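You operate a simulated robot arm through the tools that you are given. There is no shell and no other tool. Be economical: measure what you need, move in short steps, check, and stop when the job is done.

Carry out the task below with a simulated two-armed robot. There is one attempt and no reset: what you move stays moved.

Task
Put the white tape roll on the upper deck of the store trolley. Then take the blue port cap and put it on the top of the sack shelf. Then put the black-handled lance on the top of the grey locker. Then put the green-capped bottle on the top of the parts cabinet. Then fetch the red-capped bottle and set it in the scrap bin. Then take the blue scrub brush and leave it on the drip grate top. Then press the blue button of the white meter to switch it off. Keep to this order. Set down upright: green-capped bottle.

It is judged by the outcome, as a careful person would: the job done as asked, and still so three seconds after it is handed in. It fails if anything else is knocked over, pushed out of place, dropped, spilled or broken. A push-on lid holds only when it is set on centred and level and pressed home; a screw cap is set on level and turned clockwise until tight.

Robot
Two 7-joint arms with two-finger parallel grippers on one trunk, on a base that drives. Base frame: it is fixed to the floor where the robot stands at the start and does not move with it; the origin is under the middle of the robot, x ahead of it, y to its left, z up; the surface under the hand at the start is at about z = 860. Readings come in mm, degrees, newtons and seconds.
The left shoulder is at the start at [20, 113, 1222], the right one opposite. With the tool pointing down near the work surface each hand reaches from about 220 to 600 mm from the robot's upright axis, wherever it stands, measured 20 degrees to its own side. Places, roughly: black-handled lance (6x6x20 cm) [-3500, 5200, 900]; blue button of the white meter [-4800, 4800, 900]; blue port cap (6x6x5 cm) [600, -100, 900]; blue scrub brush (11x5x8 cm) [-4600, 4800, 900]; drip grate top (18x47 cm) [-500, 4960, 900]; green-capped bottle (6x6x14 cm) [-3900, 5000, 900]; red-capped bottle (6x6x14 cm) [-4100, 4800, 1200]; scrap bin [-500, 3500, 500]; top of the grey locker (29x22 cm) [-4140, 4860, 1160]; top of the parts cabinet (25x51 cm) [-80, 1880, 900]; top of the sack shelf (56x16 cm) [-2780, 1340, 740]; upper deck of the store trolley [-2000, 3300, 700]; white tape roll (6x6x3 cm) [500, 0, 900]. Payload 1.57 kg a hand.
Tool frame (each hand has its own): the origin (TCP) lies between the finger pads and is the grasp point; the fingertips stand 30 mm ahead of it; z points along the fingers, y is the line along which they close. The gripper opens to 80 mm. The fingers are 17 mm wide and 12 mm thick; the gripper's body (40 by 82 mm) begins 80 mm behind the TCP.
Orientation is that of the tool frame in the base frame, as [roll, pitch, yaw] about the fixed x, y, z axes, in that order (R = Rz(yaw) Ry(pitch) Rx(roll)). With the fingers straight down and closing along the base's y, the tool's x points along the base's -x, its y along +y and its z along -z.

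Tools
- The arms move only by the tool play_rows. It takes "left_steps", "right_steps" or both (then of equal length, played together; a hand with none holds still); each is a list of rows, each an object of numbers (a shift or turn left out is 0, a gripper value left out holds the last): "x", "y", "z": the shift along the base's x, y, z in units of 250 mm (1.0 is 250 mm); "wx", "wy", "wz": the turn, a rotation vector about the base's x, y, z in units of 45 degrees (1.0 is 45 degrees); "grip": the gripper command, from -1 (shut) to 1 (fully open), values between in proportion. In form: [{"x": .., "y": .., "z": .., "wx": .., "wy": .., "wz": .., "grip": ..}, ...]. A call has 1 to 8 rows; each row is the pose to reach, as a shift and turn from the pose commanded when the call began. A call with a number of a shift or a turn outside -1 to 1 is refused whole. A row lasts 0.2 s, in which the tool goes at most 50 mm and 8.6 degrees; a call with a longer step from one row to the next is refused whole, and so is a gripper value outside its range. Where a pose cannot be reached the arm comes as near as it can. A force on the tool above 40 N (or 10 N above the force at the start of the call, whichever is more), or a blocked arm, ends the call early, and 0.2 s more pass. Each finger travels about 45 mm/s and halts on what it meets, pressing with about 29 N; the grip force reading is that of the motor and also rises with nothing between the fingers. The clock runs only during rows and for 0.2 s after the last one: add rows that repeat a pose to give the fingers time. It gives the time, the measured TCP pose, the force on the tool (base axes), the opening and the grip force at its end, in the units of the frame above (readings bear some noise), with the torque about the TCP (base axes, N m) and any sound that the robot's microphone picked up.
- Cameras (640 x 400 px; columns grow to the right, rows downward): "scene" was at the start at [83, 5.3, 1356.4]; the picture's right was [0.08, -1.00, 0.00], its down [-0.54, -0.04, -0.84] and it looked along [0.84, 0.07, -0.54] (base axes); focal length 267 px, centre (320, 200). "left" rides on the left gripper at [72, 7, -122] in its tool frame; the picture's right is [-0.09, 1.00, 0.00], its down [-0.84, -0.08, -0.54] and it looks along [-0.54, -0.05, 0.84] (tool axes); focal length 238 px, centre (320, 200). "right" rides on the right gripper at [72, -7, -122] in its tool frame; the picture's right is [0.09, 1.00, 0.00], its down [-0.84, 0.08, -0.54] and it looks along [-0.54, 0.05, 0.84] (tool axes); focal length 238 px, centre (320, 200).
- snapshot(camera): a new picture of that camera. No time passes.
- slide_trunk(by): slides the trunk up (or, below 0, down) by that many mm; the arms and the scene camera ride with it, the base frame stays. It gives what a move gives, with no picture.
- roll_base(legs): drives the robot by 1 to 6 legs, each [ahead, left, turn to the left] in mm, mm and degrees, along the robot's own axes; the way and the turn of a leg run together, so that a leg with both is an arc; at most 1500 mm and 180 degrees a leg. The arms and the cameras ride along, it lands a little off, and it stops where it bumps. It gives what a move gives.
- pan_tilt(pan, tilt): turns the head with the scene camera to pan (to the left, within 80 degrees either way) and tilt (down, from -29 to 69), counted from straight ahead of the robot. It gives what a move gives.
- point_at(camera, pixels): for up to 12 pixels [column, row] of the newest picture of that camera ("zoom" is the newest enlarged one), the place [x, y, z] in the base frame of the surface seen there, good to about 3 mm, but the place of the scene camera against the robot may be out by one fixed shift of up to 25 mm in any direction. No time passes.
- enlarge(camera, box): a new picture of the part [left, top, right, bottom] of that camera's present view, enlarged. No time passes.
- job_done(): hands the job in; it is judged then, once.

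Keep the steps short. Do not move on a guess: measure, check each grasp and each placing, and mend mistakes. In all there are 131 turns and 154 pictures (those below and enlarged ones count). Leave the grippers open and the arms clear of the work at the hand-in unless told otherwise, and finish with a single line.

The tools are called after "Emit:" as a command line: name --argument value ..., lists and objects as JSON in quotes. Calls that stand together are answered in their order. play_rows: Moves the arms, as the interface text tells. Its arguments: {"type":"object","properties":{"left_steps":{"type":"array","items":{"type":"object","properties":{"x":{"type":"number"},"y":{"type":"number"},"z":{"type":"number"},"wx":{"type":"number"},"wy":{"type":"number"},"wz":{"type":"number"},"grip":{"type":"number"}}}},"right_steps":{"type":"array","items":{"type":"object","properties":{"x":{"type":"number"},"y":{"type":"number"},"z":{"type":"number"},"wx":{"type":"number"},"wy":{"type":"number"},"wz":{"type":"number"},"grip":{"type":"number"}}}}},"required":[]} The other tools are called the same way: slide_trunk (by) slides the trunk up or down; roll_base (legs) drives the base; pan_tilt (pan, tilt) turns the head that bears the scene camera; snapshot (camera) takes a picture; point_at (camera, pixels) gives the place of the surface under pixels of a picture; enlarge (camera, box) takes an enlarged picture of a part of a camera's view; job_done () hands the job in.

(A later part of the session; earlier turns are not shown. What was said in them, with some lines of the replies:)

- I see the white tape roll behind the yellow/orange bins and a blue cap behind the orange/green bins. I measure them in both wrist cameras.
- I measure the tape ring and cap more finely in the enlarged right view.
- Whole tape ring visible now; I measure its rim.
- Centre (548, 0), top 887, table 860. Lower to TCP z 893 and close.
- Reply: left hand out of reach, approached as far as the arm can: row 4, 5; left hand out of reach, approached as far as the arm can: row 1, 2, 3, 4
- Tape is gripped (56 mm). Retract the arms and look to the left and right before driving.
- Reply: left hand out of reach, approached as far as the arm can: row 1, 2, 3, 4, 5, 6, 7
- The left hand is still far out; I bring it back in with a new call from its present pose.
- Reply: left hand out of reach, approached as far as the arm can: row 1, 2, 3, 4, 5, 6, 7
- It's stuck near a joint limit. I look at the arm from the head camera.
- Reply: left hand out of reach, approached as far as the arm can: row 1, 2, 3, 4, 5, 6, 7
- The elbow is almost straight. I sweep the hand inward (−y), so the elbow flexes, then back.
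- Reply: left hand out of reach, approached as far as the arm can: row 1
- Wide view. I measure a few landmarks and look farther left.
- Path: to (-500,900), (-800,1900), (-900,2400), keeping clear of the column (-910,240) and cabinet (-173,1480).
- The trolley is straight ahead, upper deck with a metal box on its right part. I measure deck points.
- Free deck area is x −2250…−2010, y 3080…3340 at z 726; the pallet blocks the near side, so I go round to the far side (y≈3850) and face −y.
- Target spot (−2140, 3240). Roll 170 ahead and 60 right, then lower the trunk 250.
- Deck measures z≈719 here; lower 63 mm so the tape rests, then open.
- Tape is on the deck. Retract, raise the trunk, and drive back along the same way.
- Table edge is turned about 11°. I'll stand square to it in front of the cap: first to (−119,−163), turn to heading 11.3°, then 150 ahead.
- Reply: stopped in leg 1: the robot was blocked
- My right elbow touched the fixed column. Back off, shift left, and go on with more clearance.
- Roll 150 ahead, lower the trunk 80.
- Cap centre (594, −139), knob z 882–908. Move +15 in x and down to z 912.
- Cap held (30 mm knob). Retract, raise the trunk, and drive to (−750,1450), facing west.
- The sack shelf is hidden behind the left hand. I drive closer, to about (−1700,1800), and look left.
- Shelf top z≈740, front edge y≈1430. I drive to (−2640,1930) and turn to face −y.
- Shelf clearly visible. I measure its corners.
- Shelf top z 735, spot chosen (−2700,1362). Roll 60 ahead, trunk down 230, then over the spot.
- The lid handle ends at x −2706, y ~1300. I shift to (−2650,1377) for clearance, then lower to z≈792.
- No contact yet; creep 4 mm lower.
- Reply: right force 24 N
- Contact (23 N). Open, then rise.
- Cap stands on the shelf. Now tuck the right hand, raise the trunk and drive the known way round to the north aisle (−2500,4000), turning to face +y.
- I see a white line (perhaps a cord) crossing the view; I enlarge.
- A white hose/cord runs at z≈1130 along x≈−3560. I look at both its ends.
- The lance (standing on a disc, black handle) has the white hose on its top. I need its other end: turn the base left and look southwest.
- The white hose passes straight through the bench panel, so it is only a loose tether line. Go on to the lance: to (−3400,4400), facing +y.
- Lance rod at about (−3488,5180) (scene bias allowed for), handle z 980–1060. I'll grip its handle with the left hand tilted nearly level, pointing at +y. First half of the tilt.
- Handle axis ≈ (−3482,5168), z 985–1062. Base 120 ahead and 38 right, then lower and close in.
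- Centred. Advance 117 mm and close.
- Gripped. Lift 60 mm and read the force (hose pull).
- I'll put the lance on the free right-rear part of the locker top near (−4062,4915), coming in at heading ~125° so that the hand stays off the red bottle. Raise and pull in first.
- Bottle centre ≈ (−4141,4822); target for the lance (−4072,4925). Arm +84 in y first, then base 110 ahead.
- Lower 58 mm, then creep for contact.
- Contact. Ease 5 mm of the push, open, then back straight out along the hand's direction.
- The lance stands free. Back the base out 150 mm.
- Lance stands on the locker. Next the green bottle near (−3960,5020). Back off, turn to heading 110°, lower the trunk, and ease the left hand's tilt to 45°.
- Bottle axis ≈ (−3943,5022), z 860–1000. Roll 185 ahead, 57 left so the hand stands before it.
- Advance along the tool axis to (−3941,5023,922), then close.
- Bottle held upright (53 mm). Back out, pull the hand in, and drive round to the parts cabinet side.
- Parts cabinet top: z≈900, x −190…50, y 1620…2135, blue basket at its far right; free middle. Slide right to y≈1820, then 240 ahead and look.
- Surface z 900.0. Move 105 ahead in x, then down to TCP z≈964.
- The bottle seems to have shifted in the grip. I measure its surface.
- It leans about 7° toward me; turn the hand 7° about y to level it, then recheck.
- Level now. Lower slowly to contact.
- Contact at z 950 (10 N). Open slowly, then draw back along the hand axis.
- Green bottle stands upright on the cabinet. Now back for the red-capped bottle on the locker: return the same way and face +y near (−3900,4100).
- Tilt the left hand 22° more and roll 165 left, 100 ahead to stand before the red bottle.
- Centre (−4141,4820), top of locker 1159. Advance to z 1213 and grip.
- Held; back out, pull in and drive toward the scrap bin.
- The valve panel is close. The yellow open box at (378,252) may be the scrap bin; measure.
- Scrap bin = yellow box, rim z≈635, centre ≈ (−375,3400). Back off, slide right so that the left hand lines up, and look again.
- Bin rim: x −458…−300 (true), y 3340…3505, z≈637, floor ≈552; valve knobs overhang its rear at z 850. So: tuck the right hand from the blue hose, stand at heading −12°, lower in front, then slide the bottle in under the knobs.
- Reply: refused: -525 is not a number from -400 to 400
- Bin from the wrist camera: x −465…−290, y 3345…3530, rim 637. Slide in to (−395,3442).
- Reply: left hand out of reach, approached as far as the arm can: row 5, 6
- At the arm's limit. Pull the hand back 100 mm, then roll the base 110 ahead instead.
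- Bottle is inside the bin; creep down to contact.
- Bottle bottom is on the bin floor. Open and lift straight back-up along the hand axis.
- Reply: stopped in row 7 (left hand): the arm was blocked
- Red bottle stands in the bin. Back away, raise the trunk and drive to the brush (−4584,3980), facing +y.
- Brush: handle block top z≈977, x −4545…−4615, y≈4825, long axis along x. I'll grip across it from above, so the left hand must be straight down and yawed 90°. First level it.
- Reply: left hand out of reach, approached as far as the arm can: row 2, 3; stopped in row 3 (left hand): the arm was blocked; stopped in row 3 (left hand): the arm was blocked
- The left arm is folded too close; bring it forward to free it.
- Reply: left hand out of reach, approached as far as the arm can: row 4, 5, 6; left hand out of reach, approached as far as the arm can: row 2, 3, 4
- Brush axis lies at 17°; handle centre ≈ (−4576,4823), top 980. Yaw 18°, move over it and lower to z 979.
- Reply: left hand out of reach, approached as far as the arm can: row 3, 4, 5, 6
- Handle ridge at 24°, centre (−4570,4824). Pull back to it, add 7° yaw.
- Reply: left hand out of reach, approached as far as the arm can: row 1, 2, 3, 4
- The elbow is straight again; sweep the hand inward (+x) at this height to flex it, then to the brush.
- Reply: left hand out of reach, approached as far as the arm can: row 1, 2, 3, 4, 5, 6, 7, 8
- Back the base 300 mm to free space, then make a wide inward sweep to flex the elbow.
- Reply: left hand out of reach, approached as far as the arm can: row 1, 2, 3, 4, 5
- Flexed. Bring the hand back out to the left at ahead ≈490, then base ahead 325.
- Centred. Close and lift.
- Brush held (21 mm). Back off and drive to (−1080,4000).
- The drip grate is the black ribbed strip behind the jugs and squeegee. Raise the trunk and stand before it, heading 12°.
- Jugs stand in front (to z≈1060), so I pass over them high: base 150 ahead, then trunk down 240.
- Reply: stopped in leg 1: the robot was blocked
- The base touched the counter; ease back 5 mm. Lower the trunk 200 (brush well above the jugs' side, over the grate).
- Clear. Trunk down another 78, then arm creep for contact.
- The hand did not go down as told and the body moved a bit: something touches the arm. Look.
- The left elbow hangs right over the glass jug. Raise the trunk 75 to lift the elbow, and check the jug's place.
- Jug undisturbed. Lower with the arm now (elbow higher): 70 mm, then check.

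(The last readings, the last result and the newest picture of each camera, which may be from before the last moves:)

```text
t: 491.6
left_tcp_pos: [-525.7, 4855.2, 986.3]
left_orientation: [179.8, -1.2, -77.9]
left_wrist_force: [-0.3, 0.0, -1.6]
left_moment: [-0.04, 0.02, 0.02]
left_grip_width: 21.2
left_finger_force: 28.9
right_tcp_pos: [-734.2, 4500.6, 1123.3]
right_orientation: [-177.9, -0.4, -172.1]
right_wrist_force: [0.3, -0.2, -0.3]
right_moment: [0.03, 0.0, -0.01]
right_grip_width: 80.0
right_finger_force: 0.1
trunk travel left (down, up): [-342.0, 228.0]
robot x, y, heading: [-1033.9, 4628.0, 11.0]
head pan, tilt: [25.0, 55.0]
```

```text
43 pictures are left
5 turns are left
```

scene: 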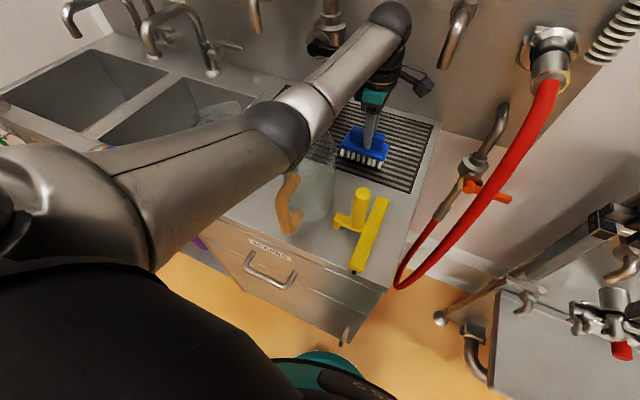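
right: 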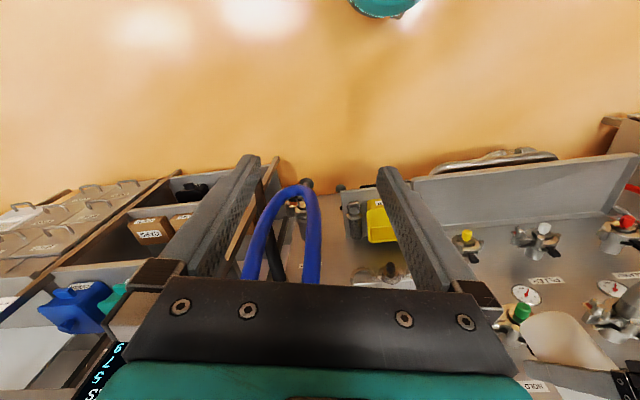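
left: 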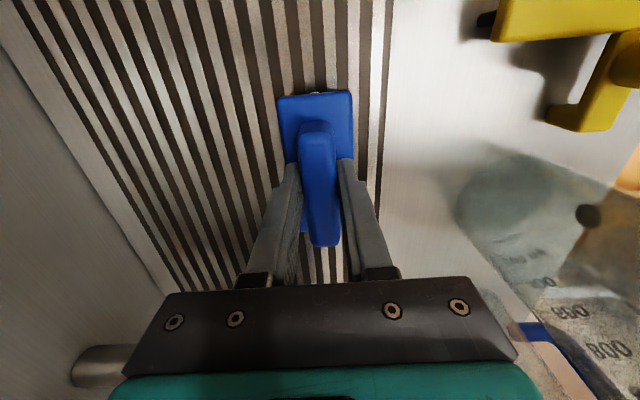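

Only 5 turns remain, so I batch. The brush is 8 mm above the grate: lower to contact, open, lift clear, check by picture, then back away and drive to the meter with the left gripper closed for pressing.

Emit:
play_rows --left_steps '[{"z": -0.012}, {"z": -0.022}, {"z": -0.032}, {"z": -0.032}]'

Emit:
play_rows --left_steps '[{"z": 0, "grip": 0.0}, {"z": 0, "grip": 1}, {"z": 0, "grip": 1}, {"z": 0, "grip": 1}, {"z": 0, "grip": 1}, {"z": 0, "grip": 1}, {"z": 0, "grip": 1}]'

Emit:
play_rows --left_steps '[{"z": 0.08}, {"z": 0.2}, {"z": 0.32}, {"z": 0.32}]'

Emit:
slide_trunk --by 200

Emit:
snapshot --camera "left"

Emit:
play_rows --left_steps '[{"x": -0.1, "y": -0.02}, {"x": -0.2, "y": -0.04, "grip": -1}, {"x": -0.26, "y": -0.05, "grip": -1}, {"x": -0.26, "y": -0.05, "grip": -1}, {"x": -0.26, "y": -0.05, "grip": -1}]'

Emit:
roll_base --legs '[[-300, 0, 0], [0, -500, 0], [0, 0, 79], [-60, 1400, 0], [0, 1400, 0], [0, 613, 0]]'

Emit:
roll_base --legs '[[180, 0, 0]]'

Emit:
slide_trunk --by -120

Emit:
snapshot --camera "left"

```text
t: 492.6
left_tcp_pos: [-527.3, 4855.8, 978.1]
left_orientation: [179.8, -1.1, -78.0]
left_wrist_force: [-0.6, 0.8, -1.4]
left_moment: [-0.02, -0.02, 0.01]
left_grip_width: 21.2
left_finger_force: 28.9
right_tcp_pos: [-733.7, 4498.8, 1122.3]
right_orientation: [-177.8, -0.4, -172.0]
right_wrist_force: [-0.1, 0.4, -0.6]
right_moment: [0.01, -0.01, 0.03]
right_grip_width: 80.1
right_finger_force: 0.0
trunk travel left (down, up): [-342.0, 228.0]
robot x, y, heading: [-1033.5, 4627.0, 11.4]
head pan, tilt: [25.0, 55.0]
```

```text
t: 494.2
left_tcp_pos: [-527.1, 4856.7, 978.5]
left_orientation: [179.8, -1.3, -78.0]
left_wrist_force: [0.2, 0.2, 0.2]
left_moment: [-0.01, 0.04, 0.01]
left_grip_width: 80.2
left_finger_force: 0.1
right_tcp_pos: [-733.4, 4498.4, 1124.0]
right_orientation: [-177.9, -0.4, -172.0]
right_wrist_force: [1.2, -0.4, -0.4]
right_moment: [-0.01, -0.01, 0.0]
right_grip_width: 80.0
right_finger_force: 0.1
trunk travel left (down, up): [-342.0, 228.0]
robot x, y, heading: [-1031.3, 4627.9, 11.2]
head pan, tilt: [25.0, 55.0]
```

```text
t: 495.2
left_tcp_pos: [-527.5, 4853.5, 1058.3]
left_orientation: [179.7, -1.3, -78.1]
left_wrist_force: [0.4, 0.6, -0.7]
left_moment: [0.0, 0.0, -0.01]
left_grip_width: 80.0
left_finger_force: 0.0
right_tcp_pos: [-733.4, 4499.1, 1124.0]
right_orientation: [-177.9, -0.4, -172.0]
right_wrist_force: [-0.2, 0.2, -0.2]
right_moment: [0.01, 0.0, 0.03]
right_grip_width: 79.9
right_finger_force: 0.0
trunk travel left (down, up): [-342.0, 228.0]
robot x, y, heading: [-1030.1, 4628.6, 11.0]
head pan, tilt: [25.0, 55.0]
```

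```text
t: 497.4
left_tcp_pos: [-526.5, 4854.4, 1257.3]
left_orientation: [179.8, -1.2, -78.0]
left_wrist_force: [0.0, -0.8, -0.2]
left_moment: [0.03, -0.02, 0.0]
left_grip_width: 79.9
left_finger_force: 0.1
right_tcp_pos: [-734.5, 4499.5, 1322.7]
right_orientation: [-178.0, -0.6, -172.0]
right_wrist_force: [-0.4, -0.1, -0.4]
right_moment: [0.01, -0.01, 0.02]
right_grip_width: 79.9
right_finger_force: 0.0
trunk travel left (down, up): [-542.0, 28.0]
robot x, y, heading: [-1032.9, 4626.5, 11.3]
head pan, tilt: [25.0, 55.0]
```

```text
42 pictures are left
```

left: 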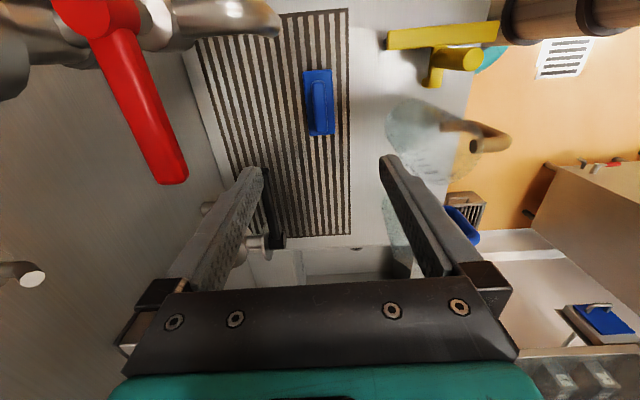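

```text
t: 498.6
left_tcp_pos: [-592.1, 4843.1, 1258.6]
left_orientation: [179.8, -1.2, -77.9]
left_wrist_force: [0.3, -0.3, -0.7]
left_moment: [0.01, 0.01, -0.01]
left_grip_width: 0.2
left_finger_force: 4.7
right_tcp_pos: [-733.4, 4500.3, 1323.3]
right_orientation: [-177.9, -0.4, -172.0]
right_wrist_force: [-0.4, 0.1, 0.3]
right_moment: [0.0, -0.02, 0.0]
right_grip_width: 80.0
right_finger_force: 0.1
trunk travel left (down, up): [-542.0, 28.0]
robot x, y, heading: [-1031.2, 4627.8, 11.1]
head pan, tilt: [25.0, 55.0]
```

```text
t: 522.8
left_tcp_pos: [-4786.1, 4475.7, 1259.3]
left_orientation: [179.8, -1.1, 1.2]
left_wrist_force: [-1.4, 0.3, 0.1]
left_moment: [-0.02, 0.0, 0.0]
left_grip_width: 0.2
left_finger_force: 21.3
right_tcp_pos: [-4476.2, 4271.0, 1322.9]
right_orientation: [-177.9, -0.4, -92.9]
right_wrist_force: [-0.9, -0.5, 0.3]
right_moment: [0.01, -0.02, 0.01]
right_grip_width: 79.8
right_finger_force: 0.1
trunk travel left (down, up): [-542.0, 28.0]
robot x, y, heading: [-4656.9, 4004.9, 90.7]
head pan, tilt: [25.0, 55.0]
```

```text
t: 524.3
left_tcp_pos: [-4787.0, 4656.2, 1260.0]
left_orientation: [179.8, -1.2, 1.2]
left_wrist_force: [0.3, 0.6, -0.4]
left_moment: [-0.03, -0.01, 0.01]
left_grip_width: 0.0
left_finger_force: 21.3
right_tcp_pos: [-4477.0, 4451.4, 1322.9]
right_orientation: [-177.9, -0.5, -92.9]
right_wrist_force: [0.1, 0.8, -0.7]
right_moment: [0.01, -0.02, 0.01]
right_grip_width: 79.8
right_finger_force: 0.1
trunk travel left (down, up): [-542.0, 28.0]
robot x, y, heading: [-4664.0, 4183.4, 90.3]
head pan, tilt: [25.0, 55.0]
```

```text
t: 525.8
left_tcp_pos: [-4785.6, 4655.4, 1137.9]
left_orientation: [179.8, -1.2, 1.2]
left_wrist_force: [-0.2, 0.5, -0.7]
left_moment: [0.01, -0.01, 0.02]
left_grip_width: 0.0
left_finger_force: 21.7
right_tcp_pos: [-4478.0, 4451.3, 1203.0]
right_orientation: [-177.9, -0.5, -93.0]
right_wrist_force: [-0.3, -0.1, -0.6]
right_moment: [0.0, 0.02, -0.01]
right_grip_width: 79.9
right_finger_force: 0.1
trunk travel left (down, up): [-422.0, 148.0]
robot x, y, heading: [-4656.8, 4184.9, 90.4]
head pan, tilt: [25.0, 55.0]
```

```text
41 pictures are left
4 turns are left
```

left: 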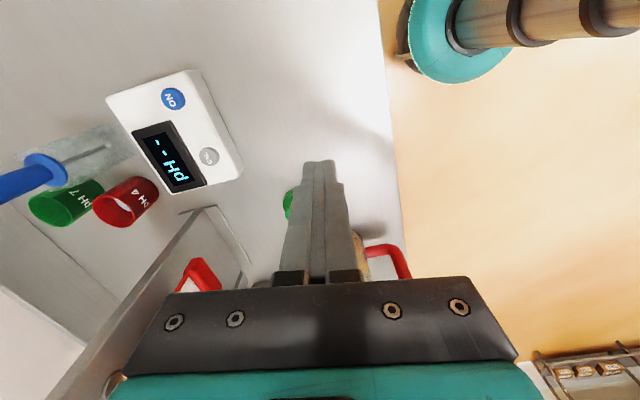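

Brush is on the grate. I see the meter's blue ON button at (173,98). Measure it, roll 165 ahead, then bring the closed fingertips to 35 mm above it.

Emit:
point_at --camera "left" --pixels '[[173, 98], [166, 98], [181, 98], [173, 90], [173, 106], [209, 156], [150, 100], [40, 170], [20, 185], [130, 205]]'

Emit:
roll_base --legs '[[165, 0, 0]]'

Emit:
play_rows --left_steps '[{"x": 0.1, "y": 0.05}, {"x": 0.144, "y": 0.056}, {"x": 0.144, "y": 0.056, "z": -0.15}, {"x": 0.144, "y": 0.056, "z": -0.3}, {"x": 0.144, "y": 0.056, "z": -0.42}, {"x": 0.144, "y": 0.056, "z": -0.48}, {"x": 0.144, "y": 0.056, "z": -0.48}]'

Emit:
snapshot --camera "left"

Emit:
point_at --camera "left" --pixels '[[320, 90], [320, 100], [320, 110], [320, 120], [320, 130], [310, 110], [330, 110], [320, 140], [320, 150], [300, 130], [340, 130], [320, 165]]'

```text
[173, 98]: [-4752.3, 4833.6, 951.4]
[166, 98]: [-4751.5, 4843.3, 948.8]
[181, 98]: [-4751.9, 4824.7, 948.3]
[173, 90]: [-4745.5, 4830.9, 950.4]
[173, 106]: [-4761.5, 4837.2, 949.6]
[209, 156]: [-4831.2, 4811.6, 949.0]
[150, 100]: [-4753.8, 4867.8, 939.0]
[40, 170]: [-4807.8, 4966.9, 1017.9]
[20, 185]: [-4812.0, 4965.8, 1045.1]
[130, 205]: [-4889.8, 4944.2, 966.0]
```

```text
t: 527.3
left_tcp_pos: [-4788.6, 4820.5, 1138.7]
left_orientation: [179.8, -1.2, 1.2]
left_wrist_force: [0.2, 0.2, 0.3]
left_moment: [-0.03, -0.03, -0.01]
left_grip_width: 0.0
left_finger_force: 21.0
right_tcp_pos: [-4478.3, 4614.7, 1202.9]
right_orientation: [-177.9, -0.4, -92.9]
right_wrist_force: [-0.7, 0.8, 0.3]
right_moment: [-0.01, 0.0, 0.03]
right_grip_width: 80.2
right_finger_force: 0.1
trunk travel left (down, up): [-422.0, 148.0]
robot x, y, heading: [-4662.0, 4348.9, 90.4]
head pan, tilt: [25.0, 55.0]
```

```text
t: 528.9
left_tcp_pos: [-4752.0, 4832.7, 1017.4]
left_orientation: [179.7, -1.3, 1.2]
left_wrist_force: [0.1, 0.3, 0.0]
left_moment: [-0.01, -0.01, -0.01]
left_grip_width: 0.0
left_finger_force: 21.3
right_tcp_pos: [-4478.2, 4614.6, 1203.1]
right_orientation: [-177.8, -0.4, -92.9]
right_wrist_force: [-0.6, -0.1, 0.1]
right_moment: [-0.01, -0.01, 0.02]
right_grip_width: 80.1
right_finger_force: 0.0
trunk travel left (down, up): [-422.0, 148.0]
robot x, y, heading: [-4663.4, 4342.3, 90.2]
head pan, tilt: [25.0, 55.0]
```

```text
40 pictures are left
```

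left: 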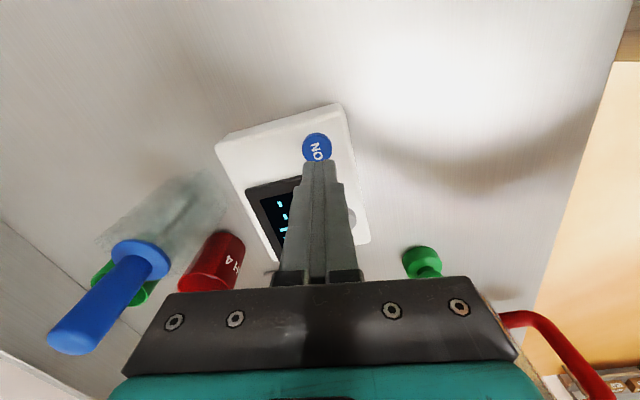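

```text
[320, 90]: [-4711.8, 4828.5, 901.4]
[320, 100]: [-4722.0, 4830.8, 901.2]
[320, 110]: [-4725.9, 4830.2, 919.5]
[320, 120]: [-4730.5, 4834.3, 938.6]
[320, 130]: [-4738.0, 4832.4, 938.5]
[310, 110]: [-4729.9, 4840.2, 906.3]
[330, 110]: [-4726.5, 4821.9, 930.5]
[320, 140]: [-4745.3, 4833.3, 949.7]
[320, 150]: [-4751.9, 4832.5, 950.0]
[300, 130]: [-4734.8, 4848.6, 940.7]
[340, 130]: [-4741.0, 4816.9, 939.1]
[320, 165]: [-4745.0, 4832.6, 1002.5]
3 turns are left
```

Tips are right above the button (−4752,4834, top 950). Press once down to about 8 mm below its top, rise, and look at the display.

Emit:
play_rows --left_steps '[{"z": -0.08}, {"z": -0.14}, {"z": -0.16}, {"z": -0.175}, {"z": -0.185}, {"z": -0.185}]'

Emit:
play_rows --left_steps '[{"z": 0.12}, {"z": 0.28}, {"z": 0.42}, {"z": 0.42, "y": -0.15}, {"z": 0.42, "y": -0.3}, {"z": 0.42, "y": -0.3}]'

Emit:
snapshot --camera "left"

Emit:
enlarge --camera "left" --box '[150, 20, 400, 220]'

```text
t: 530.3
left_tcp_pos: [-4751.6, 4833.1, 972.8]
left_orientation: [180.0, -1.3, 1.3]
left_wrist_force: [-2.5, 1.1, 13.9]
left_moment: [0.0, 0.16, 0.02]
left_grip_width: 0.0
left_finger_force: 21.2
right_tcp_pos: [-4479.3, 4614.5, 1203.6]
right_orientation: [-177.8, -0.5, -92.8]
right_wrist_force: [-0.2, 0.2, -0.4]
right_moment: [0.03, 0.01, 0.01]
right_grip_width: 80.3
right_finger_force: 0.1
trunk travel left (down, up): [-422.0, 148.0]
robot x, y, heading: [-4660.5, 4347.9, 90.3]
head pan, tilt: [25.0, 55.0]
heard: click
```

```text
t: 531.7
left_tcp_pos: [-4750.6, 4757.5, 1076.4]
left_orientation: [179.7, -1.2, 1.2]
left_wrist_force: [0.0, 0.6, -0.9]
left_moment: [0.02, 0.0, 0.02]
left_grip_width: 0.3
left_finger_force: 21.5
right_tcp_pos: [-4478.4, 4615.8, 1203.9]
right_orientation: [-178.0, -0.3, -92.8]
right_wrist_force: [0.6, 0.1, 0.3]
right_moment: [0.02, 0.01, -0.02]
right_grip_width: 79.9
right_finger_force: 0.1
trunk travel left (down, up): [-422.0, 148.0]
robot x, y, heading: [-4662.3, 4345.4, 90.3]
head pan, tilt: [25.0, 55.0]
```

```text
39 pictures are left
```

left: 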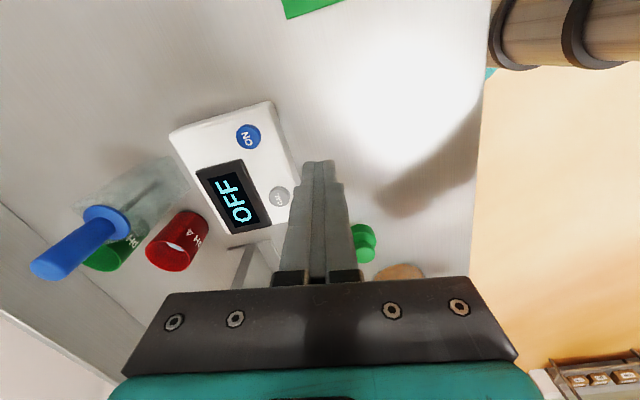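

```text
2.00 times, centred on (275, 120) of left
2 turns are left
```

zoom: 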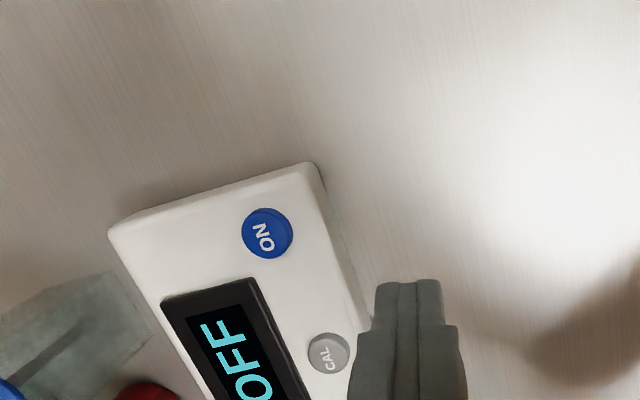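

The button clicked and the display reads OFF. Raise the trunk, back away, open the left gripper.

Emit:
slide_trunk --by 100

Emit:
roll_base --legs '[[-300, 0, 0]]'

Emit:
play_rows --left_steps '[{"grip": 1}, {"grip": 1}, {"grip": 1}, {"grip": 1}, {"grip": 1}, {"grip": 1}]'

```text
t: 533.0
left_tcp_pos: [-4751.0, 4759.6, 1176.8]
left_orientation: [179.9, -1.1, 1.2]
left_wrist_force: [0.5, -0.3, 0.1]
left_moment: [0.01, -0.02, 0.02]
left_grip_width: 0.0
left_finger_force: 21.6
right_tcp_pos: [-4478.7, 4615.5, 1303.9]
right_orientation: [-178.0, -0.5, -92.9]
right_wrist_force: [0.2, 0.6, -0.8]
right_moment: [0.03, -0.02, 0.0]
right_grip_width: 79.9
right_finger_force: 0.0
trunk travel left (down, up): [-522.0, 48.0]
robot x, y, heading: [-4663.6, 4352.6, 90.7]
head pan, tilt: [25.0, 55.0]
```

```text
t: 535.0
left_tcp_pos: [-4749.9, 4459.0, 1175.9]
left_orientation: [179.8, -1.2, 1.4]
left_wrist_force: [0.2, -0.4, 0.4]
left_moment: [0.02, 0.01, -0.01]
left_grip_width: 0.0
left_finger_force: 21.2
right_tcp_pos: [-4476.6, 4315.9, 1302.9]
right_orientation: [-177.8, -0.3, -92.5]
right_wrist_force: [0.0, 0.4, -1.6]
right_moment: [0.02, -0.01, -0.01]
right_grip_width: 79.9
right_finger_force: 0.0
trunk travel left (down, up): [-522.0, 48.0]
robot x, y, heading: [-4659.0, 4044.5, 90.8]
head pan, tilt: [25.0, 55.0]
```

```text
t: 536.4
left_tcp_pos: [-4749.7, 4458.5, 1177.3]
left_orientation: [179.9, -1.1, 1.5]
left_wrist_force: [-0.4, 0.8, -0.3]
left_moment: [-0.01, 0.01, 0.0]
left_grip_width: 80.1
left_finger_force: 0.1
right_tcp_pos: [-4476.8, 4317.0, 1303.5]
right_orientation: [-177.9, -0.4, -92.5]
right_wrist_force: [0.7, 0.1, 0.5]
right_moment: [-0.02, 0.01, 0.02]
right_grip_width: 79.6
right_finger_force: 0.2
trunk travel left (down, up): [-522.0, 48.0]
robot x, y, heading: [-4659.5, 4049.6, 90.6]
head pan, tilt: [25.0, 55.0]
1 turns are left
```

Both grippers are open and clear of the work, so I hand the job in.

Emit:
job_done

```text
The job is handed in.
```

All seven tasks were done in the order given, and the job is handed in: each item was seen in place after I let go, and the meter display read OFF. Along the way the robot lightly bumped a fixed column and the sink counter, and its elbow probably brushed a glass jug, but I saw nothing knocked over or moved.
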